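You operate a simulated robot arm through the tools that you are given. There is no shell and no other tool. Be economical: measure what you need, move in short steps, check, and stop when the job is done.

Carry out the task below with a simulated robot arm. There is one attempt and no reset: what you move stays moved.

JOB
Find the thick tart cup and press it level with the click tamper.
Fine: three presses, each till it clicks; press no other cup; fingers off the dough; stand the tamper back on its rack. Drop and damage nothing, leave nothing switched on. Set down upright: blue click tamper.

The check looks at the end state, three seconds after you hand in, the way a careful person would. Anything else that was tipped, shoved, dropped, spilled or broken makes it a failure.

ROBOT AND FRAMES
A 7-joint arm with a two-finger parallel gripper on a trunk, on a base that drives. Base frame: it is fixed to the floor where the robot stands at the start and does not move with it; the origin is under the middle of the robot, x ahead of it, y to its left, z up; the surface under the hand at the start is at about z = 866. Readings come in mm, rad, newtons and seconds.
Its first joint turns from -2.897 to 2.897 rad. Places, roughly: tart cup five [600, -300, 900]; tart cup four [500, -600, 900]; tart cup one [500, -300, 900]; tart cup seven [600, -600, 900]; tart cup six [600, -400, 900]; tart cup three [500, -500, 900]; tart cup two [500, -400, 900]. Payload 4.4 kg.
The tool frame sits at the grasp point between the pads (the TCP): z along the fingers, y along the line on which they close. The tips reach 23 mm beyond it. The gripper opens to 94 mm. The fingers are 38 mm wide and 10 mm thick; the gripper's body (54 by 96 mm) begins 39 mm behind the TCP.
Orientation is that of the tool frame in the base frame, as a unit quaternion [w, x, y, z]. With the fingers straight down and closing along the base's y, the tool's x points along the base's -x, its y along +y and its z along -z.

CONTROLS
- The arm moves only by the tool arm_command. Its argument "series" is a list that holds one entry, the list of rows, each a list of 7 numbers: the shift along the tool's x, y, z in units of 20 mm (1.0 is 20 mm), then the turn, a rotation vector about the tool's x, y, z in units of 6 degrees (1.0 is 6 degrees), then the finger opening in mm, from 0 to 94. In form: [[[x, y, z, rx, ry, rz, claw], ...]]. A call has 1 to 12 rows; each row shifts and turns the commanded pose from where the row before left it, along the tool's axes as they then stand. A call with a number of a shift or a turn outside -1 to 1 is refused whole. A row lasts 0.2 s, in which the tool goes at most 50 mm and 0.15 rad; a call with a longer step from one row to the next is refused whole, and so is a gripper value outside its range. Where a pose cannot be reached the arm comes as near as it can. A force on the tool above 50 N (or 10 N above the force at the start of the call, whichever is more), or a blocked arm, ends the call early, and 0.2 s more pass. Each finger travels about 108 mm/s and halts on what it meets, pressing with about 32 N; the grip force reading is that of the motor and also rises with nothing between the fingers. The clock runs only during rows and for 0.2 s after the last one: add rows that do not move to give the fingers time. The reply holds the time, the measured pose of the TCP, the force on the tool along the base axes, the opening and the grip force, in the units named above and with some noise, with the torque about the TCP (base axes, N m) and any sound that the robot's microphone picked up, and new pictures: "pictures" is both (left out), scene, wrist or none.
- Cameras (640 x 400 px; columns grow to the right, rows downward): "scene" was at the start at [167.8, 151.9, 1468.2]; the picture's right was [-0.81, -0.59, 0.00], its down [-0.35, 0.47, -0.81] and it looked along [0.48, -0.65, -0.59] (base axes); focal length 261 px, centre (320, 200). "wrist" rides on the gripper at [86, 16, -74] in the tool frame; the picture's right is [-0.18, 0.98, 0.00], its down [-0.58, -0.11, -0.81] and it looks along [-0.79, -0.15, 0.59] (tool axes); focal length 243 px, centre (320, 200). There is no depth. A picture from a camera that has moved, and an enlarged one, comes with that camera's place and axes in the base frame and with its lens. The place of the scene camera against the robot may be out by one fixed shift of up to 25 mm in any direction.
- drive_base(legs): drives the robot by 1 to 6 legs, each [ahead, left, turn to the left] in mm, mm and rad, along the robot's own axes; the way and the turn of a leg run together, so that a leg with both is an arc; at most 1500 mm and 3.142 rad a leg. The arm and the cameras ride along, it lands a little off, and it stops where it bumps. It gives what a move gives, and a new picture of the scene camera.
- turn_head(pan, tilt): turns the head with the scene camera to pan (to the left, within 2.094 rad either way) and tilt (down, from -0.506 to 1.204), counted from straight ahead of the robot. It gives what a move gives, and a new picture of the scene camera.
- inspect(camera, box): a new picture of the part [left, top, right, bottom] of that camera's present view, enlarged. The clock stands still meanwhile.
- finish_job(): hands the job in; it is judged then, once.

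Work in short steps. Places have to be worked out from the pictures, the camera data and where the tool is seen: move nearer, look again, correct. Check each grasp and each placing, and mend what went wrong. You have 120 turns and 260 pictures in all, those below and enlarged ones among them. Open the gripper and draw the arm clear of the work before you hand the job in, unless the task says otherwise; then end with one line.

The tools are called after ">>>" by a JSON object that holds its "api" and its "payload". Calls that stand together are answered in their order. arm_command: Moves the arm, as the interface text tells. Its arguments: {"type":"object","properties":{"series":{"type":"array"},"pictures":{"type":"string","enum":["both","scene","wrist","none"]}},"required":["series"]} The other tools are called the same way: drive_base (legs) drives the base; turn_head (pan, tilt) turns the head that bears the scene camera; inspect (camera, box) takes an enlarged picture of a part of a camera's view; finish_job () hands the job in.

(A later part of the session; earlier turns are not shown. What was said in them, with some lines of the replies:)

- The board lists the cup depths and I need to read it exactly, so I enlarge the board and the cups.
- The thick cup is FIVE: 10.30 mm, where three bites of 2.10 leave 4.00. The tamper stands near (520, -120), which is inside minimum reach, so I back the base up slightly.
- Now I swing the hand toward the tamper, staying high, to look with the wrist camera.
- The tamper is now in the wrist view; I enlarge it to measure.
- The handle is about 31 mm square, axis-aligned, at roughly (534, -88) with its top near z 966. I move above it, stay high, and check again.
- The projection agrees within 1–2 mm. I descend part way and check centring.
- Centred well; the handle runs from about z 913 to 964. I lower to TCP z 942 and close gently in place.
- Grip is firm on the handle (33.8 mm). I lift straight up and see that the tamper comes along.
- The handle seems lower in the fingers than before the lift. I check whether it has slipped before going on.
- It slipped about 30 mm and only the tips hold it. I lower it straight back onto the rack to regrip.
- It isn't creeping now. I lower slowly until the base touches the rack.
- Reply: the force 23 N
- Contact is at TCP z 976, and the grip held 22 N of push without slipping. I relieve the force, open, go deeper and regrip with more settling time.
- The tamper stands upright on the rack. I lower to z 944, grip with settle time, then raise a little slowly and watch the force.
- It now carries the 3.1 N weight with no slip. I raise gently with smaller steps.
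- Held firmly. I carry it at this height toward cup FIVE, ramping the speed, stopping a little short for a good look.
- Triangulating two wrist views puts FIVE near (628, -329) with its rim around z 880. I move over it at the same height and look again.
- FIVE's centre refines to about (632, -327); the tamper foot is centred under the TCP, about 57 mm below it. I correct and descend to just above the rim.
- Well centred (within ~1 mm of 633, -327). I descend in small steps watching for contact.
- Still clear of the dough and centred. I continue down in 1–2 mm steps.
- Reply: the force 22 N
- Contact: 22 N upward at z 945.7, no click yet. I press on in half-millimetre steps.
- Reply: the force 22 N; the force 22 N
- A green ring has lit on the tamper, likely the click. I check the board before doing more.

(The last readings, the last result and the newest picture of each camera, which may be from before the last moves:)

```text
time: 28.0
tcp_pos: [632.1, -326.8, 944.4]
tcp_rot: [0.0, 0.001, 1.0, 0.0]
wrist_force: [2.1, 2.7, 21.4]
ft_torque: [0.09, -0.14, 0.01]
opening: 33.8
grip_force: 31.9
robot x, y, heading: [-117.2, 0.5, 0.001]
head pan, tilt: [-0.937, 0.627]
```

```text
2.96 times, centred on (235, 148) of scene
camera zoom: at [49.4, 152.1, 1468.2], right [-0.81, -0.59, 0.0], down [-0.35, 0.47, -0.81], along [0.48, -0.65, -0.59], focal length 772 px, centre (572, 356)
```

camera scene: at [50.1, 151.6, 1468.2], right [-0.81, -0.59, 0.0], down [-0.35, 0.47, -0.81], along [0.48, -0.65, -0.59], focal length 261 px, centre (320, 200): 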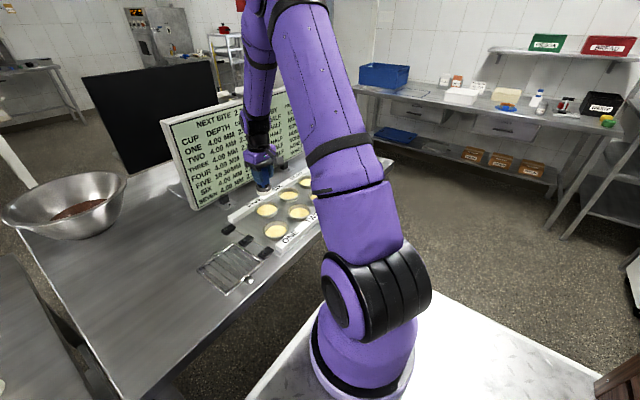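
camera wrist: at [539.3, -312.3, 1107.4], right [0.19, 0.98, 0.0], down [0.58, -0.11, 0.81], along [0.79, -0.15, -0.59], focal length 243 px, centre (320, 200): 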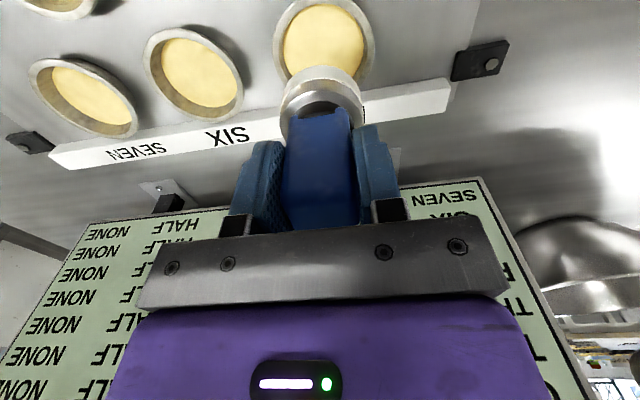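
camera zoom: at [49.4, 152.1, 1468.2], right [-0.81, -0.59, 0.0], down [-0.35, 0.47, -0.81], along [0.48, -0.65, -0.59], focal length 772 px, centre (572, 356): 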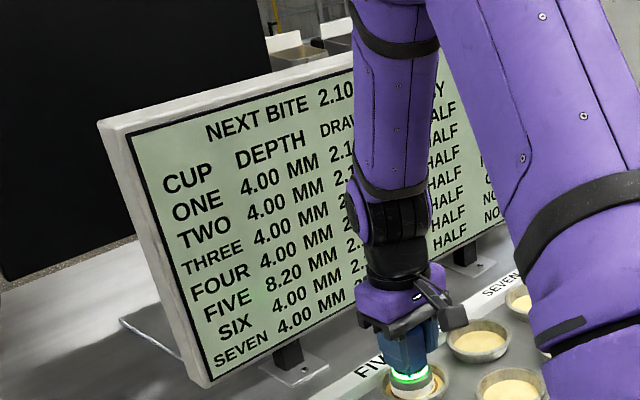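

One press registered: FIVE now reads 8.20. I lift off to let it re-arm.

>>> {"api": "arm_command", "payload": {"series": [[[0, 0, -0.1, 0, 0, 0, 0], [0, 0, -0.2, 0, 0, 0, 0], [0, 0, -0.25, 0, 0, 0, 0], [0, 0, 0, 0, 0, 0, 0], [0, 0, 0, 0, 0, 0, 0]]], "pictures": "none"}}

>>> {"api": "inspect", "payload": {"camera": "scene", "box": [155, 80, 315, 240]}}

>>> {"api": "inspect", "payload": {"camera": "wrist", "box": [220, 0, 420, 240]}}

```text
time: 29.2
tcp_pos: [632.2, -326.8, 954.0]
tcp_rot: [-0.001, 0.0, 1.0, 0.0]
wrist_force: [0.1, 0.2, -3.6]
ft_torque: [0.0, 0.01, -0.05]
opening: 33.8
grip_force: 32.2
robot x, y, heading: [-118.2, 1.9, -0.002]
head pan, tilt: [-0.937, 0.627]
```

```text
2.50 times, centred on (235, 160) of scene
camera zoom: at [50.1, 151.6, 1468.2], right [-0.81, -0.59, 0.0], down [-0.35, 0.47, -0.81], along [0.48, -0.65, -0.59], focal length 652 px, centre (532, 300)
```

zoom: 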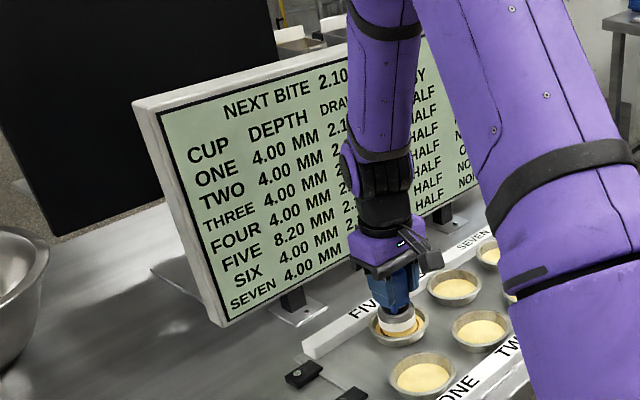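

```text
1.67 times, centred on (320, 120) of wrist
camera zoom: at [544.5, -311.9, 1027.5], right [0.19, 0.98, 0.0], down [0.58, -0.11, 0.81], along [0.79, -0.15, -0.59], focal length 404 px, centre (320, 333)
```

zoom: 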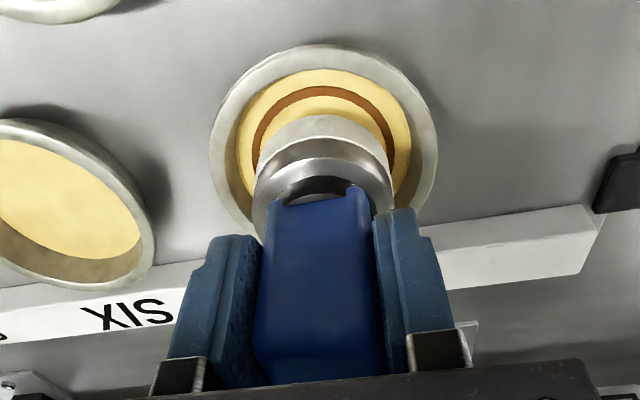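

Light is off and the board still reads 8.20, next bite 2.10. Second press: down in small steps.

>>> {"api": "arm_command", "payload": {"series": [[[0, 0, 0.15, 0, 0, 0, 0], [0, 0, 0.15, 0, 0, 0, 0], [0, 0, 0.1, 0, 0, 0, 0], [0, 0, 0.05, 0, 0, 0, 0]]], "pictures": "none"}}

>>> {"api": "inspect", "payload": {"camera": "scene", "box": [155, 80, 315, 240]}}

```text
time: 30.2
tcp_pos: [632.7, -327.6, 942.8]
tcp_rot: [0.0, 0.001, 1.0, 0.0]
wrist_force: [0.0, 0.5, -2.8]
ft_torque: [-0.01, 0.01, 0.01]
opening: 34.2
grip_force: 32.1
robot x, y, heading: [-117.2, -1.2, 0.001]
head pan, tilt: [-0.937, 0.627]
```

```text
2.50 times, centred on (235, 160) of scene
camera zoom: at [50.1, 151.6, 1468.2], right [-0.81, -0.59, 0.0], down [-0.35, 0.47, -0.81], along [0.48, -0.65, -0.59], focal length 652 px, centre (532, 300)
```

zoom: 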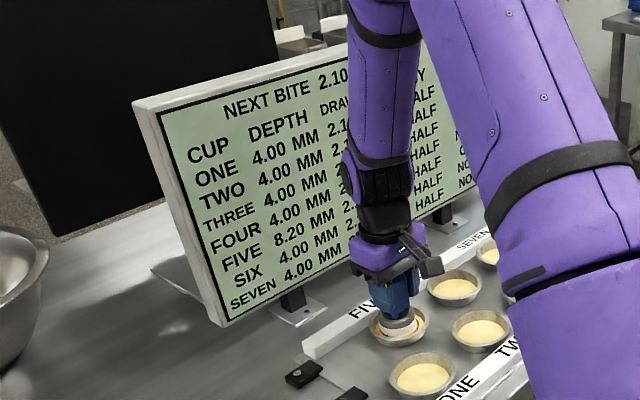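

No contact yet at 942.8. I go on in 0.6 mm steps.

>>> {"api": "arm_command", "payload": {"series": [[[0, 0, 0.04, 0, 0, 0, 0], [0, 0, 0.03, 0, 0, 0, 0]]], "pictures": "none"}}

```text
time: 30.8
tcp_pos: [632.8, -326.7, 943.5]
tcp_rot: [0.001, 0.001, 1.0, 0.0]
wrist_force: [0.2, 1.5, 8.7]
ft_torque: [0.13, 0.18, 0.0]
opening: 33.8
grip_force: 32.2
robot x, y, heading: [-116.3, 0.3, -0.0]
head pan, tilt: [-0.937, 0.627]
```

>>> {"api": "arm_command", "payload": {"series": [[[0, 0, 0.03, 0, 0, 0, 0]]], "pictures": "none"}}

>>> {"api": "inspect", "payload": {"camera": "scene", "box": [155, 80, 315, 240]}}

```text
time: 31.2
tcp_pos: [632.4, -327.5, 942.4]
tcp_rot: [0.001, 0.001, 1.0, 0.001]
wrist_force: [1.9, 3.6, 17.8]
ft_torque: [0.29, 0.22, -0.05]
opening: 34.1
grip_force: 32.4
robot x, y, heading: [-117.4, -0.3, -0.001]
head pan, tilt: [-0.937, 0.627]
```

```text
2.50 times, centred on (235, 160) of scene
camera zoom: at [49.5, 152.1, 1468.2], right [-0.81, -0.59, 0.0], down [-0.35, 0.47, -0.81], along [0.48, -0.65, -0.59], focal length 652 px, centre (532, 300)
```

zoom: 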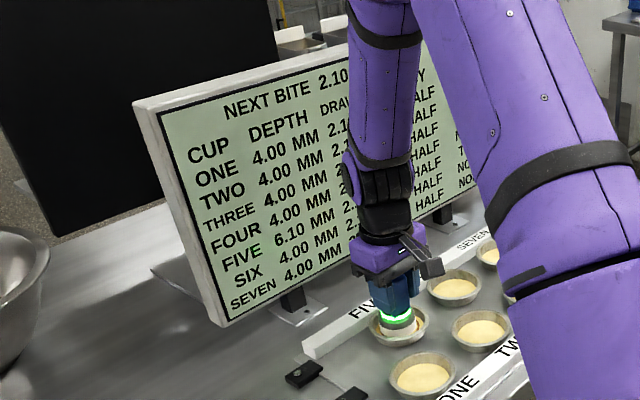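

Second press registered (6.10, green ring on at about 18 N). I lift to re-arm.

>>> {"api": "arm_command", "payload": {"series": [[[0, 0, -0.1, 0, 0, 0, 0], [0, 0, -0.2, 0, 0, 0, 0], [0, 0, -0.2, 0, 0, 0, 0], [0, 0, 0, 0, 0, 0, 0], [0, 0, 0, 0, 0, 0, 0]]], "pictures": "none"}}

>>> {"api": "inspect", "payload": {"camera": "scene", "box": [155, 80, 315, 240]}}

>>> {"api": "inspect", "payload": {"camera": "wrist", "box": [220, 0, 420, 240]}}

```text
time: 32.4
tcp_pos: [631.5, -326.9, 951.8]
tcp_rot: [0.0, 0.001, 1.0, 0.0]
wrist_force: [0.2, -0.6, -2.6]
ft_torque: [0.05, 0.01, 0.0]
opening: 34.0
grip_force: 31.7
robot x, y, heading: [-115.2, -1.3, -0.007]
head pan, tilt: [-0.937, 0.627]
```

```text
2.50 times, centred on (235, 160) of scene
camera zoom: at [50.1, 151.6, 1468.2], right [-0.81, -0.59, 0.0], down [-0.35, 0.47, -0.81], along [0.48, -0.65, -0.59], focal length 652 px, centre (532, 300)
```

zoom: 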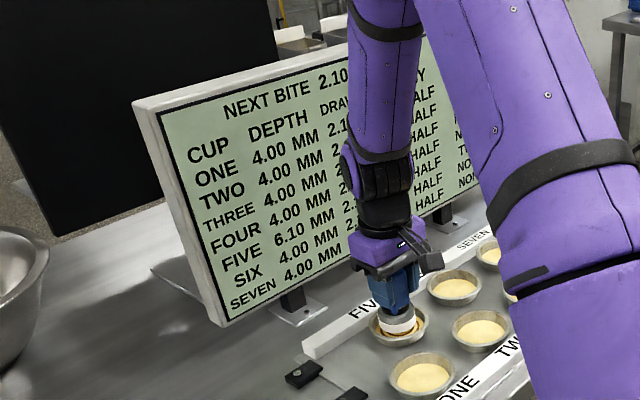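

```text
1.67 times, centred on (320, 120) of wrist
camera zoom: at [544.2, -311.8, 1026.3], right [0.19, 0.98, 0.0], down [0.58, -0.11, 0.81], along [0.79, -0.15, -0.59], focal length 404 px, centre (320, 333)
```

zoom: 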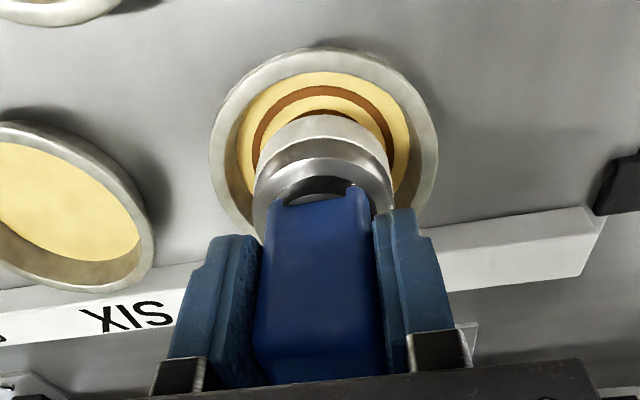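

Light off, next bite 2.10, depth 6.10. Third press the same way.

>>> {"api": "arm_command", "payload": {"series": [[[0, 0, 0.15, 0, 0, 0, 0], [0, 0, 0.15, 0, 0, 0, 0], [0, 0, 0.1, 0, 0, 0, 0], [0, 0, 0.05, 0, 0, 0, 0]]], "pictures": "none"}}

>>> {"api": "arm_command", "payload": {"series": [[[0, 0, 0.03, 0, 0, 0, 0]]], "pictures": "none"}}

```text
time: 33.4
tcp_pos: [632.1, -327.5, 943.0]
tcp_rot: [0.0, 0.001, 1.0, 0.0]
wrist_force: [-0.1, -0.4, -2.8]
ft_torque: [0.0, 0.03, -0.01]
opening: 33.8
grip_force: 31.9
robot x, y, heading: [-119.1, -0.3, 0.001]
head pan, tilt: [-0.937, 0.627]
```

```text
time: 33.8
tcp_pos: [633.1, -326.7, 943.7]
tcp_rot: [0.001, 0.001, 1.0, 0.0]
wrist_force: [-1.4, 0.8, 0.3]
ft_torque: [0.02, 0.16, 0.0]
opening: 34.0
grip_force: 31.7
robot x, y, heading: [-118.9, 2.9, 0.001]
head pan, tilt: [-0.937, 0.627]
```

Light touch has begun (0.3 N vs. −2.8). I continue in 0.6 mm steps.

>>> {"api": "arm_command", "payload": {"series": [[[0, 0, 0.03, 0, 0, 0, 0]]], "pictures": "none"}}

>>> {"api": "inspect", "payload": {"camera": "scene", "box": [155, 80, 315, 240]}}

```text
time: 34.2
tcp_pos: [631.2, -328.3, 943.3]
tcp_rot: [0.001, 0.001, 1.0, 0.0]
wrist_force: [-3.4, 1.5, 14.8]
ft_torque: [0.13, 0.56, -0.02]
opening: 34.0
grip_force: 31.9
robot x, y, heading: [-119.3, -0.5, 0.001]
head pan, tilt: [-0.937, 0.627]
```

```text
2.50 times, centred on (235, 160) of scene
camera zoom: at [49.3, 152.0, 1468.2], right [-0.81, -0.59, 0.0], down [-0.35, 0.47, -0.81], along [0.48, -0.65, -0.59], focal length 652 px, centre (532, 300)
```

zoom: 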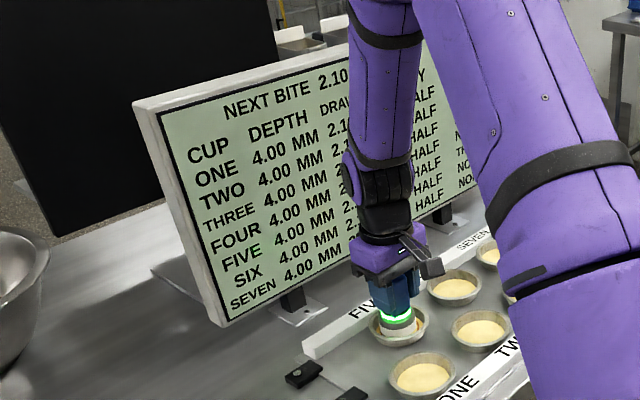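

FIVE reads 4.00: three presses done. I lift straight off, slowly.

>>> {"api": "arm_command", "payload": {"series": [[[0, 0, -0.1, 0, 0, 0, 0], [0, 0, -0.2, 0, 0, 0, 0], [0, 0, -0.3, 0, 0, 0, 0], [0, 0, -0.4, 0, 0, 0, 0], [0, 0, -0.5, 0, 0, 0, 0], [0, 0, -0.6, 0, 0, 0, 0], [0, 0, -0.6, 0, 0, 0, 0], [0, 0, -0.6, 0, 0, 0, 0], [0, 0, -0.6, 0, 0, 0, 0], [0, 0, -0.4, 0, 0, 0, 0], [0, 0, -0.2, 0, 0, 0, 0]]]}}

>>> {"api": "inspect", "payload": {"camera": "scene", "box": [155, 80, 315, 240]}}

```text
time: 36.6
tcp_pos: [630.6, -327.7, 1031.0]
tcp_rot: [0.0, 0.001, 1.0, 0.0]
wrist_force: [0.2, -0.5, -2.9]
ft_torque: [0.02, 0.0, 0.01]
opening: 34.0
grip_force: 32.4
robot x, y, heading: [-117.8, -2.1, -0.001]
head pan, tilt: [-0.937, 0.627]
camera scene: at [50.2, 151.6, 1468.2], right [-0.81, -0.59, 0.0], down [-0.35, 0.47, -0.81], along [0.48, -0.65, -0.59], focal length 261 px, centre (320, 200)
camera wrist: at [543.7, -312.1, 1106.0], right [0.19, 0.98, 0.0], down [0.58, -0.11, 0.81], along [0.79, -0.15, -0.59], focal length 243 px, centre (320, 200)
```

scene: 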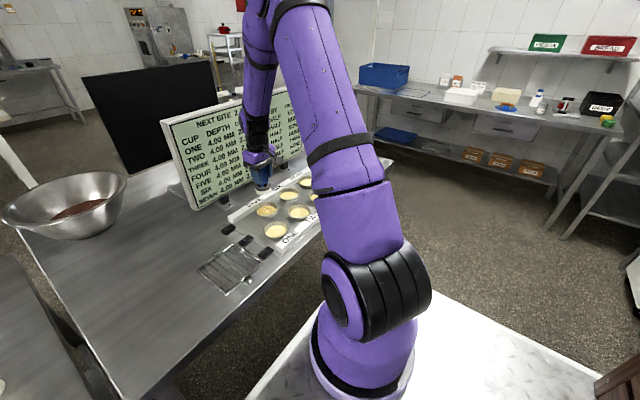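
wrist: 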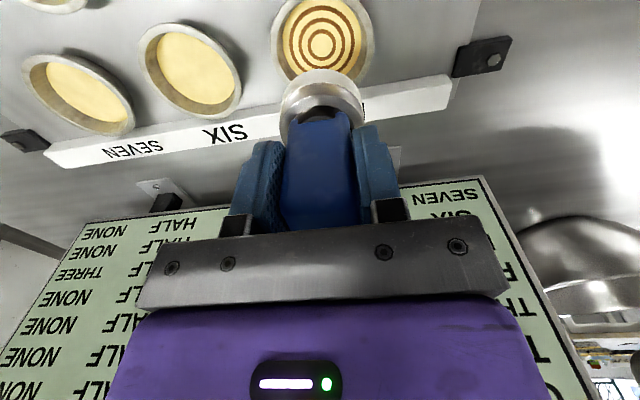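

```text
2.50 times, centred on (235, 160) of scene
camera zoom: at [50.2, 151.6, 1468.2], right [-0.81, -0.59, 0.0], down [-0.35, 0.47, -0.81], along [0.48, -0.65, -0.59], focal length 652 px, centre (532, 300)
```

zoom: 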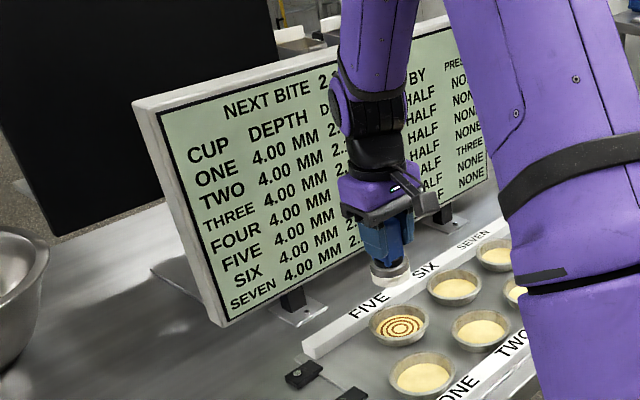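

The board shows FIVE at 4.00, pressed THREE, all others NONE. I carry the tamper back over the rack spot (533, -87).

>>> {"api": "arm_command", "payload": {"series": [[[0.1, 0.3, 0, 0, 0, 0, 0], [0.3, 0.7, 0, 0, 0, 0, 0], [0.4, 0.9, 0, 0, 0, 0, 0], [0.4, 1, 0, 0, 0, 0, 0], [0.4, 1, 0, 0, 0, 0, 0], [0.4, 1, 0, 0, 0, 0, 0], [0.4, 1, 0, 0, 0, 0, 0], [0.4, 1, 0, 0, 0, 0, 0], [0.4, 1, 0, 0, 0, 0, 0], [0.4, 0.9, 0, 0, 0, 0, 0], [0.3, 0.7, 0, 0, 0, 0, 0], [0.2, 0.4, 0, 0, 0, 0, 0]]], "pictures": "none"}}

```text
time: 39.2
tcp_pos: [551.5, -131.5, 1032.2]
tcp_rot: [-0.001, 0.001, 1.0, 0.0]
wrist_force: [-0.1, -0.5, -3.2]
ft_torque: [0.03, 0.01, 0.02]
opening: 34.1
grip_force: 32.8
robot x, y, heading: [-120.7, -0.7, -0.002]
head pan, tilt: [-0.937, 0.627]
```

>>> {"api": "arm_command", "payload": {"series": [[[0.25, 0.6, 0, 0, 0, 0, 0], [0.3, 0.8, 0, 0, 0, 0, 0], [0.25, 0.6, 0, 0, 0, 0, 0], [0.1, 0.22, 0, 0, 0, 0, 0], [0, 0, 0.3, 0, 0, 0, 0], [0, 0, 0.5, 0, 0, 0, 0], [0, 0, 0.6, 0, 0, 0, 0], [0, 0, 0.6, 0, 0, 0, 0], [0, 0, 0.6, 0, 0, 0, 0], [0, 0, 0.3, 0, 0, 0, 0], [0, 0, 0, 0, 0, 0, 0]]]}}

>>> {"api": "inspect", "payload": {"camera": "scene", "box": [170, 200, 290, 300]}}

>>> {"api": "inspect", "payload": {"camera": "wrist", "box": [220, 0, 420, 240]}}

```text
time: 41.6
tcp_pos: [532.3, -85.7, 973.5]
tcp_rot: [-0.001, 0.001, 1.0, 0.0]
wrist_force: [0.3, -0.7, -2.7]
ft_torque: [0.0, -0.01, 0.0]
opening: 33.9
grip_force: 32.0
robot x, y, heading: [-121.1, 0.2, -0.005]
head pan, tilt: [-0.937, 0.627]
camera scene: at [50.1, 151.7, 1468.2], right [-0.81, -0.59, 0.0], down [-0.35, 0.47, -0.81], along [0.48, -0.65, -0.59], focal length 261 px, centre (320, 200)
camera wrist: at [444.5, -68.9, 1047.9], right [0.19, 0.98, 0.0], down [0.58, -0.11, 0.81], along [0.79, -0.15, -0.59], focal length 243 px, centre (320, 200)
```

scene: 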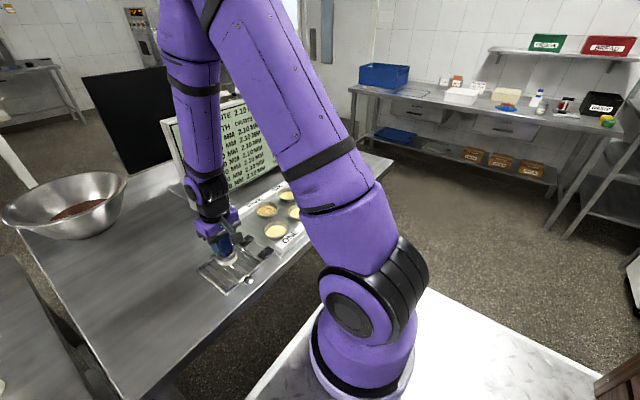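
wrist: 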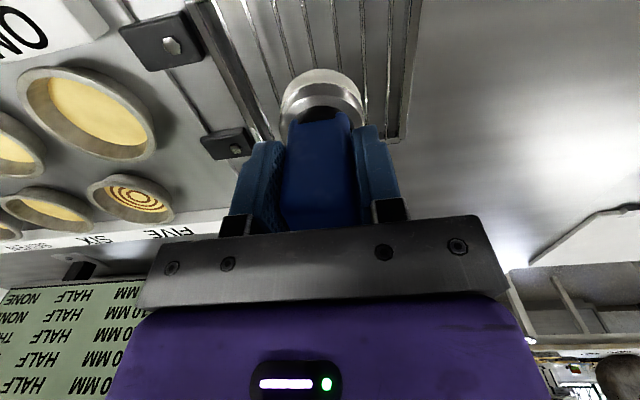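

```text
4.00 times, centred on (230, 250) of scene
camera zoom: at [50.1, 151.7, 1468.2], right [-0.81, -0.59, 0.0], down [-0.35, 0.47, -0.81], along [0.48, -0.65, -0.59], focal length 1043 px, centre (680, 0)
```

zoom: 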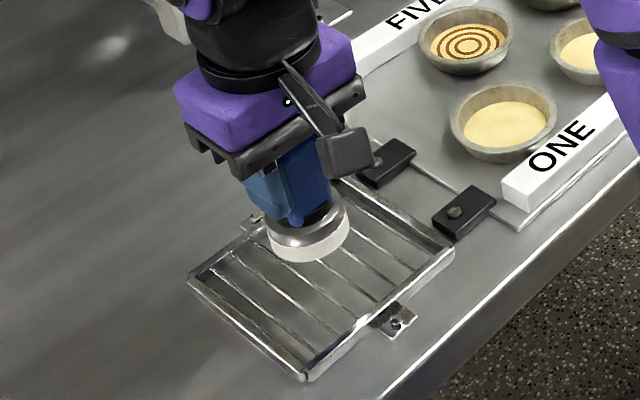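

```text
1.67 times, centred on (320, 120) of wrist
camera zoom: at [444.5, -68.9, 1047.9], right [0.19, 0.98, 0.0], down [0.58, -0.11, 0.81], along [0.79, -0.15, -0.59], focal length 404 px, centre (320, 333)
```

zoom: 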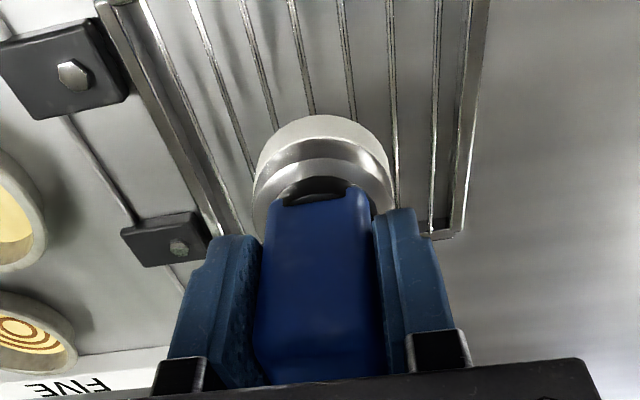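

Directly over its place, upright. I lower gently onto the rack.

>>> {"api": "arm_command", "payload": {"series": [[[0, 0, 0.3, 0, 0, 0, 0], [0, 0, 0.4, 0, 0, 0, 0], [0, 0, 0.3, 0, 0, 0, 0], [0, 0, 0.15, 0, 0, 0, 0], [0, 0, 0.08, 0, 0, 0, 0], [0, 0, 0, 0, 0, 0, 0]]], "pictures": "none"}}

>>> {"api": "arm_command", "payload": {"series": [[[0, 0, 0.07, 0, 0, 0, 0], [0, 0, 0, 0, 0, 0, 0]]], "pictures": "none"}}

```text
time: 43.0
tcp_pos: [532.6, -85.3, 948.8]
tcp_rot: [0.001, 0.001, 1.0, 0.001]
wrist_force: [0.1, 0.4, -3.4]
ft_torque: [0.02, 0.05, 0.0]
opening: 33.9
grip_force: 32.2
robot x, y, heading: [-120.5, 0.4, -0.004]
head pan, tilt: [-0.937, 0.627]
```

```text
time: 43.6
tcp_pos: [532.3, -85.5, 948.3]
tcp_rot: [0.0, 0.001, 1.0, 0.0]
wrist_force: [-0.3, -0.9, -2.8]
ft_torque: [0.0, -0.01, 0.01]
opening: 34.1
grip_force: 32.0
robot x, y, heading: [-117.2, -2.6, 0.0]
head pan, tilt: [-0.937, 0.627]
```

No contact yet at 948; I continue in 0.8 mm steps until the weight goes off.

>>> {"api": "arm_command", "payload": {"series": [[[0, 0, 0.05, 0, 0, 0, 0], [0, 0, 0.03, 0, 0, 0, 0]]], "pictures": "none"}}

>>> {"api": "arm_command", "payload": {"series": [[[0, 0, 0.03, 0, 0, 0, 0], [0, 0, 0, 0, 0, 0, 0]]], "pictures": "none"}}

```text
time: 44.2
tcp_pos: [532.2, -86.6, 946.2]
tcp_rot: [0.0, 0.001, 1.0, -0.001]
wrist_force: [-0.4, 0.5, -3.2]
ft_torque: [-0.05, 0.01, -0.01]
opening: 34.0
grip_force: 31.7
robot x, y, heading: [-117.5, 0.8, -0.003]
head pan, tilt: [-0.937, 0.627]
```

```text
time: 44.8
tcp_pos: [531.0, -84.6, 945.3]
tcp_rot: [-0.001, 0.001, 1.0, -0.001]
wrist_force: [-0.3, -0.1, -3.7]
ft_torque: [0.04, 0.03, -0.03]
opening: 33.8
grip_force: 31.2
robot x, y, heading: [-117.6, -0.1, 0.003]
head pan, tilt: [-0.937, 0.627]
```

>>> {"api": "arm_command", "payload": {"series": [[[0, 0, 0.03, 0, 0, 0, 0], [0, 0, 0.03, 0, 0, 0, 0]]], "pictures": "none"}}

>>> {"api": "inspect", "payload": {"camera": "scene", "box": [200, 230, 260, 290]}}

```text
time: 45.4
tcp_pos: [532.2, -85.8, 945.7]
tcp_rot: [0.0, 0.001, 1.0, 0.0]
wrist_force: [-0.3, -0.3, -2.6]
ft_torque: [0.0, 0.01, -0.01]
opening: 33.9
grip_force: 32.4
robot x, y, heading: [-116.4, 0.7, -0.001]
head pan, tilt: [-0.937, 0.627]
```

```text
6.67 times, centred on (230, 260) of scene
camera zoom: at [50.1, 151.7, 1468.2], right [-0.81, -0.59, 0.0], down [-0.35, 0.47, -0.81], along [0.48, -0.65, -0.59], focal length 1738 px, centre (920, -200)
```

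zoom: 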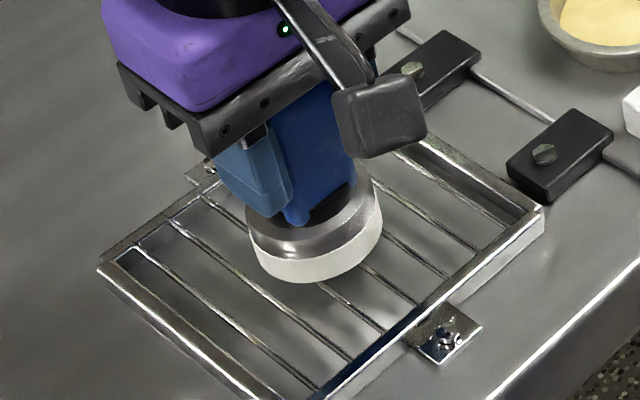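

>>> {"api": "arm_command", "payload": {"series": [[[0, 0, 0.04, 0, 0, 0, 0], [0, 0, 0.03, 0, 0, 0, 0]]], "pictures": "none"}}

>>> {"api": "arm_command", "payload": {"series": [[[0, 0, 0.03, 0, 0, 0, 0], [0, 0, 0, 0, 0, 0, 0]]], "pictures": "none"}}

```text
time: 46.0
tcp_pos: [532.2, -84.7, 943.6]
tcp_rot: [0.0, 0.001, 1.0, 0.0]
wrist_force: [0.4, -0.4, -3.4]
ft_torque: [-0.01, 0.02, 0.0]
opening: 33.9
grip_force: 32.2
robot x, y, heading: [-117.7, -0.2, -0.002]
head pan, tilt: [-0.937, 0.627]
```

```text
time: 46.6
tcp_pos: [532.2, -84.7, 941.9]
tcp_rot: [0.0, 0.001, 1.0, 0.0]
wrist_force: [-0.4, 0.5, -3.1]
ft_torque: [-0.02, 0.02, -0.05]
opening: 34.0
grip_force: 32.2
robot x, y, heading: [-115.6, -2.0, -0.01]
head pan, tilt: [-0.937, 0.627]
```

Still hanging; the tamper must have shifted up a few mm in the grip. I continue in small steps.

>>> {"api": "arm_command", "payload": {"series": [[[0, 0, 0.04, 0, 0, 0, 0], [0, 0, 0, 0, 0, 0, 0]]], "pictures": "none"}}

>>> {"api": "arm_command", "payload": {"series": [[[0, 0, 0.04, 0, 0, 0, 0], [0, 0, 0, 0, 0, 0, 0]]], "pictures": "none"}}

```text
time: 47.2
tcp_pos: [532.4, -85.6, 942.7]
tcp_rot: [-0.001, 0.001, 1.0, 0.001]
wrist_force: [-0.7, 0.5, -3.4]
ft_torque: [-0.01, 0.03, -0.01]
opening: 33.9
grip_force: 31.9
robot x, y, heading: [-116.3, 2.0, -0.001]
head pan, tilt: [-0.937, 0.627]
```

```text
time: 47.8
tcp_pos: [532.5, -84.3, 941.8]
tcp_rot: [0.0, 0.0, 1.0, -0.001]
wrist_force: [0.2, 0.0, -3.4]
ft_torque: [-0.01, 0.03, -0.01]
opening: 34.0
grip_force: 31.9
robot x, y, heading: [-116.9, 0.3, 0.002]
head pan, tilt: [-0.937, 0.627]
```

>>> {"api": "inspect", "payload": {"camera": "scene", "box": [200, 230, 260, 290]}}

>>> {"api": "inspect", "payload": {"camera": "wrist", "box": [220, 0, 420, 240]}}

```text
6.67 times, centred on (230, 260) of scene
camera zoom: at [50.1, 151.7, 1468.2], right [-0.81, -0.59, 0.0], down [-0.35, 0.47, -0.81], along [0.48, -0.65, -0.59], focal length 1738 px, centre (920, -200)
```

zoom: 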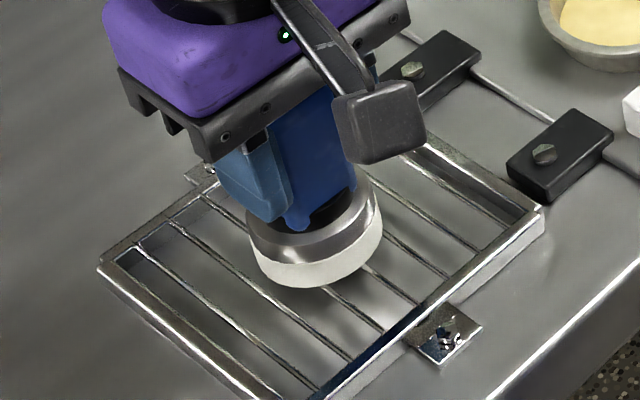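

```text
1.67 times, centred on (320, 120) of wrist
camera zoom: at [444.8, -69.1, 1015.4], right [0.19, 0.98, 0.0], down [0.58, -0.11, 0.81], along [0.79, -0.15, -0.59], focal length 404 px, centre (320, 333)
```

zoom: 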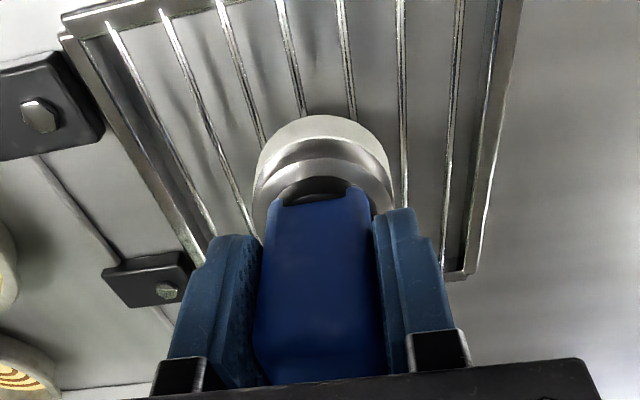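

By the picture the foot is practically at its rest height. A few more small steps.

>>> {"api": "arm_command", "payload": {"series": [[[0, 0, 0.04, 0, 0, 0, 0], [0, 0, 0, 0, 0, 0, 0]]], "pictures": "none"}}

>>> {"api": "arm_command", "payload": {"series": [[[0, 0, 0.04, 0, 0, 0, 0], [0, 0, 0, 0, 0, 0, 0]]], "pictures": "none"}}

```text
time: 48.4
tcp_pos: [532.1, -84.7, 941.9]
tcp_rot: [0.001, 0.001, 1.0, 0.0]
wrist_force: [1.8, -1.0, 16.5]
ft_torque: [0.01, 0.25, 0.03]
opening: 34.2
grip_force: 31.7
robot x, y, heading: [-116.5, -1.5, -0.005]
head pan, tilt: [-0.937, 0.627]
```

```text
time: 49.0
tcp_pos: [531.0, -84.3, 939.6]
tcp_rot: [0.001, 0.001, 1.0, 0.0]
wrist_force: [2.4, 3.2, 21.2]
ft_torque: [0.12, -0.32, -0.13]
opening: 33.9
grip_force: 31.8
robot x, y, heading: [-116.6, 2.7, -0.001]
head pan, tilt: [-0.937, 0.627]
```

Seated. I back off ~1.5 mm to relieve the force, then look before opening.

>>> {"api": "arm_command", "payload": {"series": [[[0, 0, -0.05, 0, 0, 0, 0], [0, 0, 0, 0, 0, 0, 0]]], "pictures": "none"}}

>>> {"api": "inspect", "payload": {"camera": "scene", "box": [155, 80, 315, 290]}}

```text
time: 49.6
tcp_pos: [530.6, -84.9, 940.8]
tcp_rot: [-0.001, 0.0, 1.0, 0.0]
wrist_force: [0.5, 0.9, -0.9]
ft_torque: [0.04, -0.13, 0.04]
opening: 33.8
grip_force: 31.9
robot x, y, heading: [-119.1, 2.8, -0.0]
head pan, tilt: [-0.937, 0.627]
```

```text
1.90 times, centred on (235, 185) of scene
camera zoom: at [50.0, 151.7, 1468.2], right [-0.81, -0.59, 0.0], down [-0.35, 0.47, -0.81], along [0.48, -0.65, -0.59], focal length 496 px, centre (482, 229)
```

zoom: 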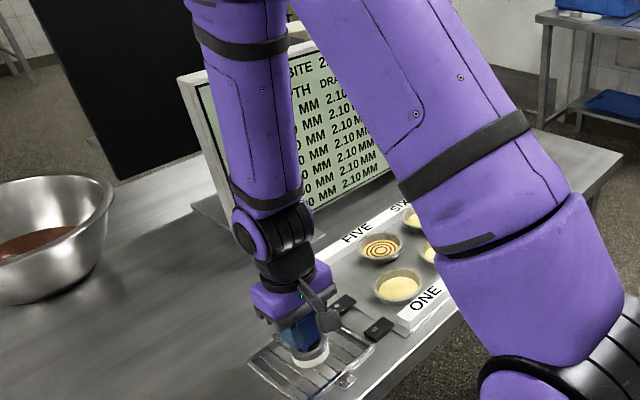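

The rack carries most of the weight now with little side force. I open the fingers gradually and rise straight up.

>>> {"api": "arm_command", "payload": {"series": [[[0, 0, 0, 0, 0, 0, 36], [0, 0, 0, 0, 0, 0, 45], [0, 0, 0, 0, 0, 0, 60], [0, 0, 0, 0, 0, 0, 80], [0, 0, 0, 0, 0, 0, 94], [0, 0, 0, 0, 0, 0, 94]]]}}

```text
time: 51.0
tcp_pos: [531.7, -84.6, 939.4]
tcp_rot: [0.0, 0.001, 1.0, 0.0]
wrist_force: [0.2, 1.1, 0.7]
ft_torque: [0.0, 0.01, 0.0]
opening: 94.3
grip_force: 0.1
robot x, y, heading: [-120.3, 1.2, 0.001]
head pan, tilt: [-0.937, 0.627]
camera scene: at [50.0, 151.7, 1468.2], right [-0.81, -0.59, 0.0], down [-0.35, 0.47, -0.81], along [0.48, -0.65, -0.59], focal length 261 px, centre (320, 200)
camera wrist: at [444.5, -69.6, 1014.6], right [0.19, 0.98, 0.0], down [0.58, -0.11, 0.81], along [0.79, -0.15, -0.59], focal length 243 px, centre (320, 200)
```

scene: 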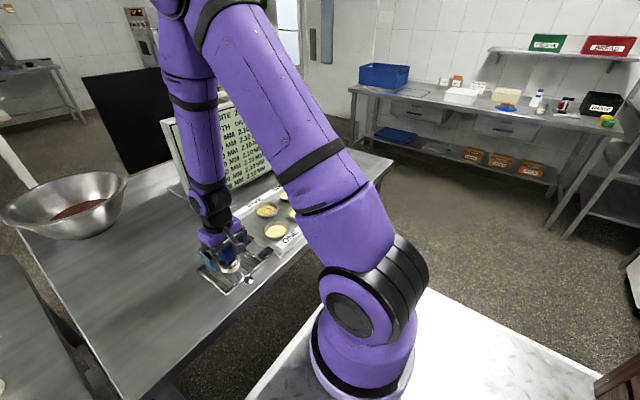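
wrist: 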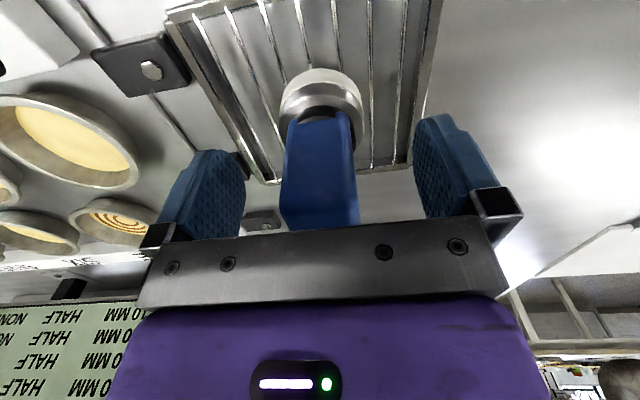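

The tamper stands free and upright. I rise straight up well clear.

>>> {"api": "arm_command", "payload": {"series": [[[0, 0, -0.5, 0, 0, 0, 94], [0, 0, -1, 0, 0, 0, 94], [0, 0, -1, 0, 0, 0, 94], [0, 0, -1, 0, 0, 0, 94], [0, 0, -1, 0, 0, 0, 94], [0, 0, -1, 0, 0, 0, 94], [0, 0, -1, 0, 0, 0, 94], [0, 0, -1, 0, 0, 0, 94], [0, 0, -1, 0, 0, 0, 94], [0, 0, -1, 0, 0, 0, 94], [0, 0, -1, 0, 0, 0, 94], [0, 0, -1, 0, 0, 0, 94]]]}}

>>> {"api": "inspect", "payload": {"camera": "scene", "box": [155, 80, 335, 300]}}

>>> {"api": "inspect", "payload": {"camera": "scene", "box": [180, 210, 290, 300]}}

```text
time: 53.6
tcp_pos: [531.9, -84.2, 1172.6]
tcp_rot: [0.0, 0.001, 1.0, 0.0]
wrist_force: [0.4, 0.4, -0.4]
ft_torque: [0.03, -0.02, -0.02]
opening: 94.0
grip_force: 0.0
robot x, y, heading: [-117.5, 2.5, -0.001]
head pan, tilt: [-0.937, 0.627]
camera scene: at [50.2, 151.7, 1468.1], right [-0.81, -0.59, 0.0], down [-0.35, 0.47, -0.81], along [0.48, -0.65, -0.59], focal length 261 px, centre (320, 200)
camera wrist: at [444.9, -68.2, 1245.4], right [0.19, 0.98, 0.0], down [0.58, -0.11, 0.81], along [0.79, -0.15, -0.59], focal length 243 px, centre (320, 200)
```

scene: 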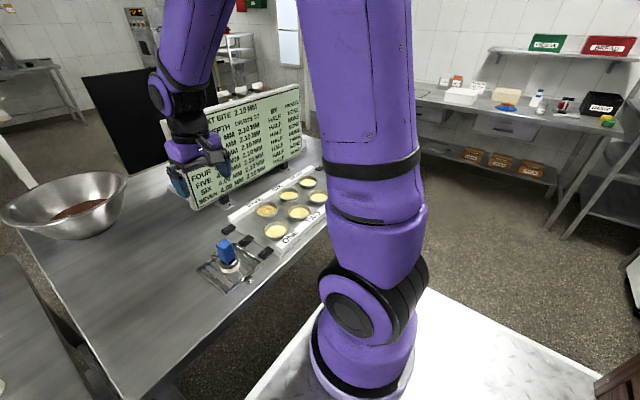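
wrist: 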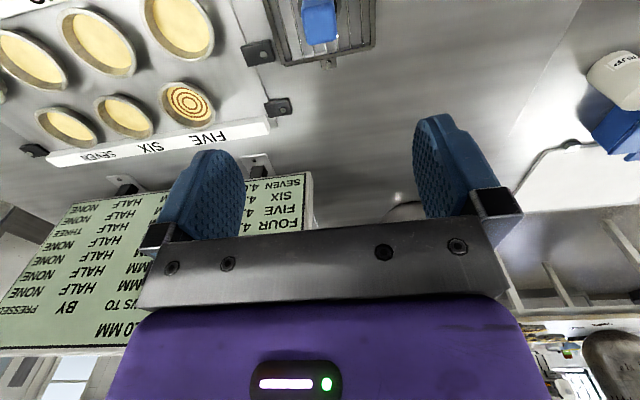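

```text
1.82 times, centred on (245, 190) of scene
camera zoom: at [50.2, 151.7, 1468.1], right [-0.81, -0.59, 0.0], down [-0.35, 0.47, -0.81], along [0.48, -0.65, -0.59], focal length 474 px, centre (456, 218)
```

zoom: 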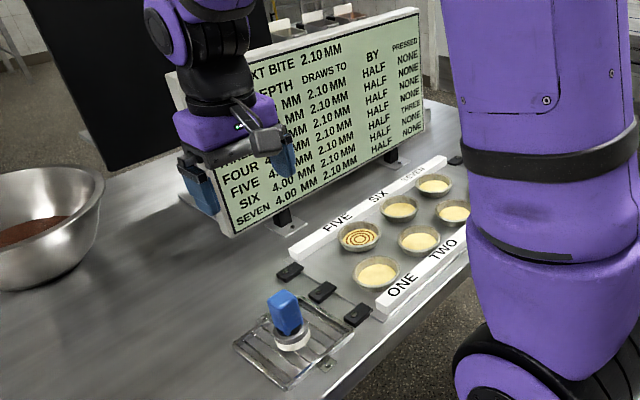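

```text
4.44 times, centred on (235, 255) of scene
camera zoom: at [50.2, 151.7, 1468.1], right [-0.81, -0.59, 0.0], down [-0.35, 0.47, -0.81], along [0.48, -0.65, -0.59], focal length 1158 px, centre (698, -44)
```

zoom: 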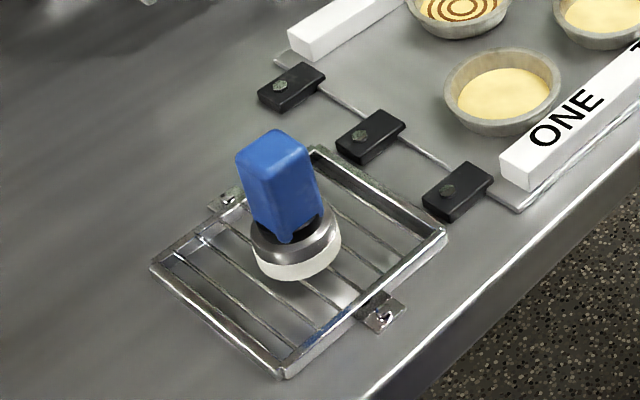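

The tamper stands upright on its rack with its light off. FIVE reads 4.00 and pressed THREE, all the others read NONE, and the arm is clear, so I hand in.

>>> {"api": "finish_job", "payload": {}}

```text
The job is handed in.
```

Cup FIVE was the thick one. It got three click presses, from 10.30 mm down to 4.00 mm. No other cup was pressed, and the blue tamper is back upright on its rack with its light off. On my first lift the tamper slid about 30 mm in the fingers, so I set it back on the rack and regripped it; it was not dropped.
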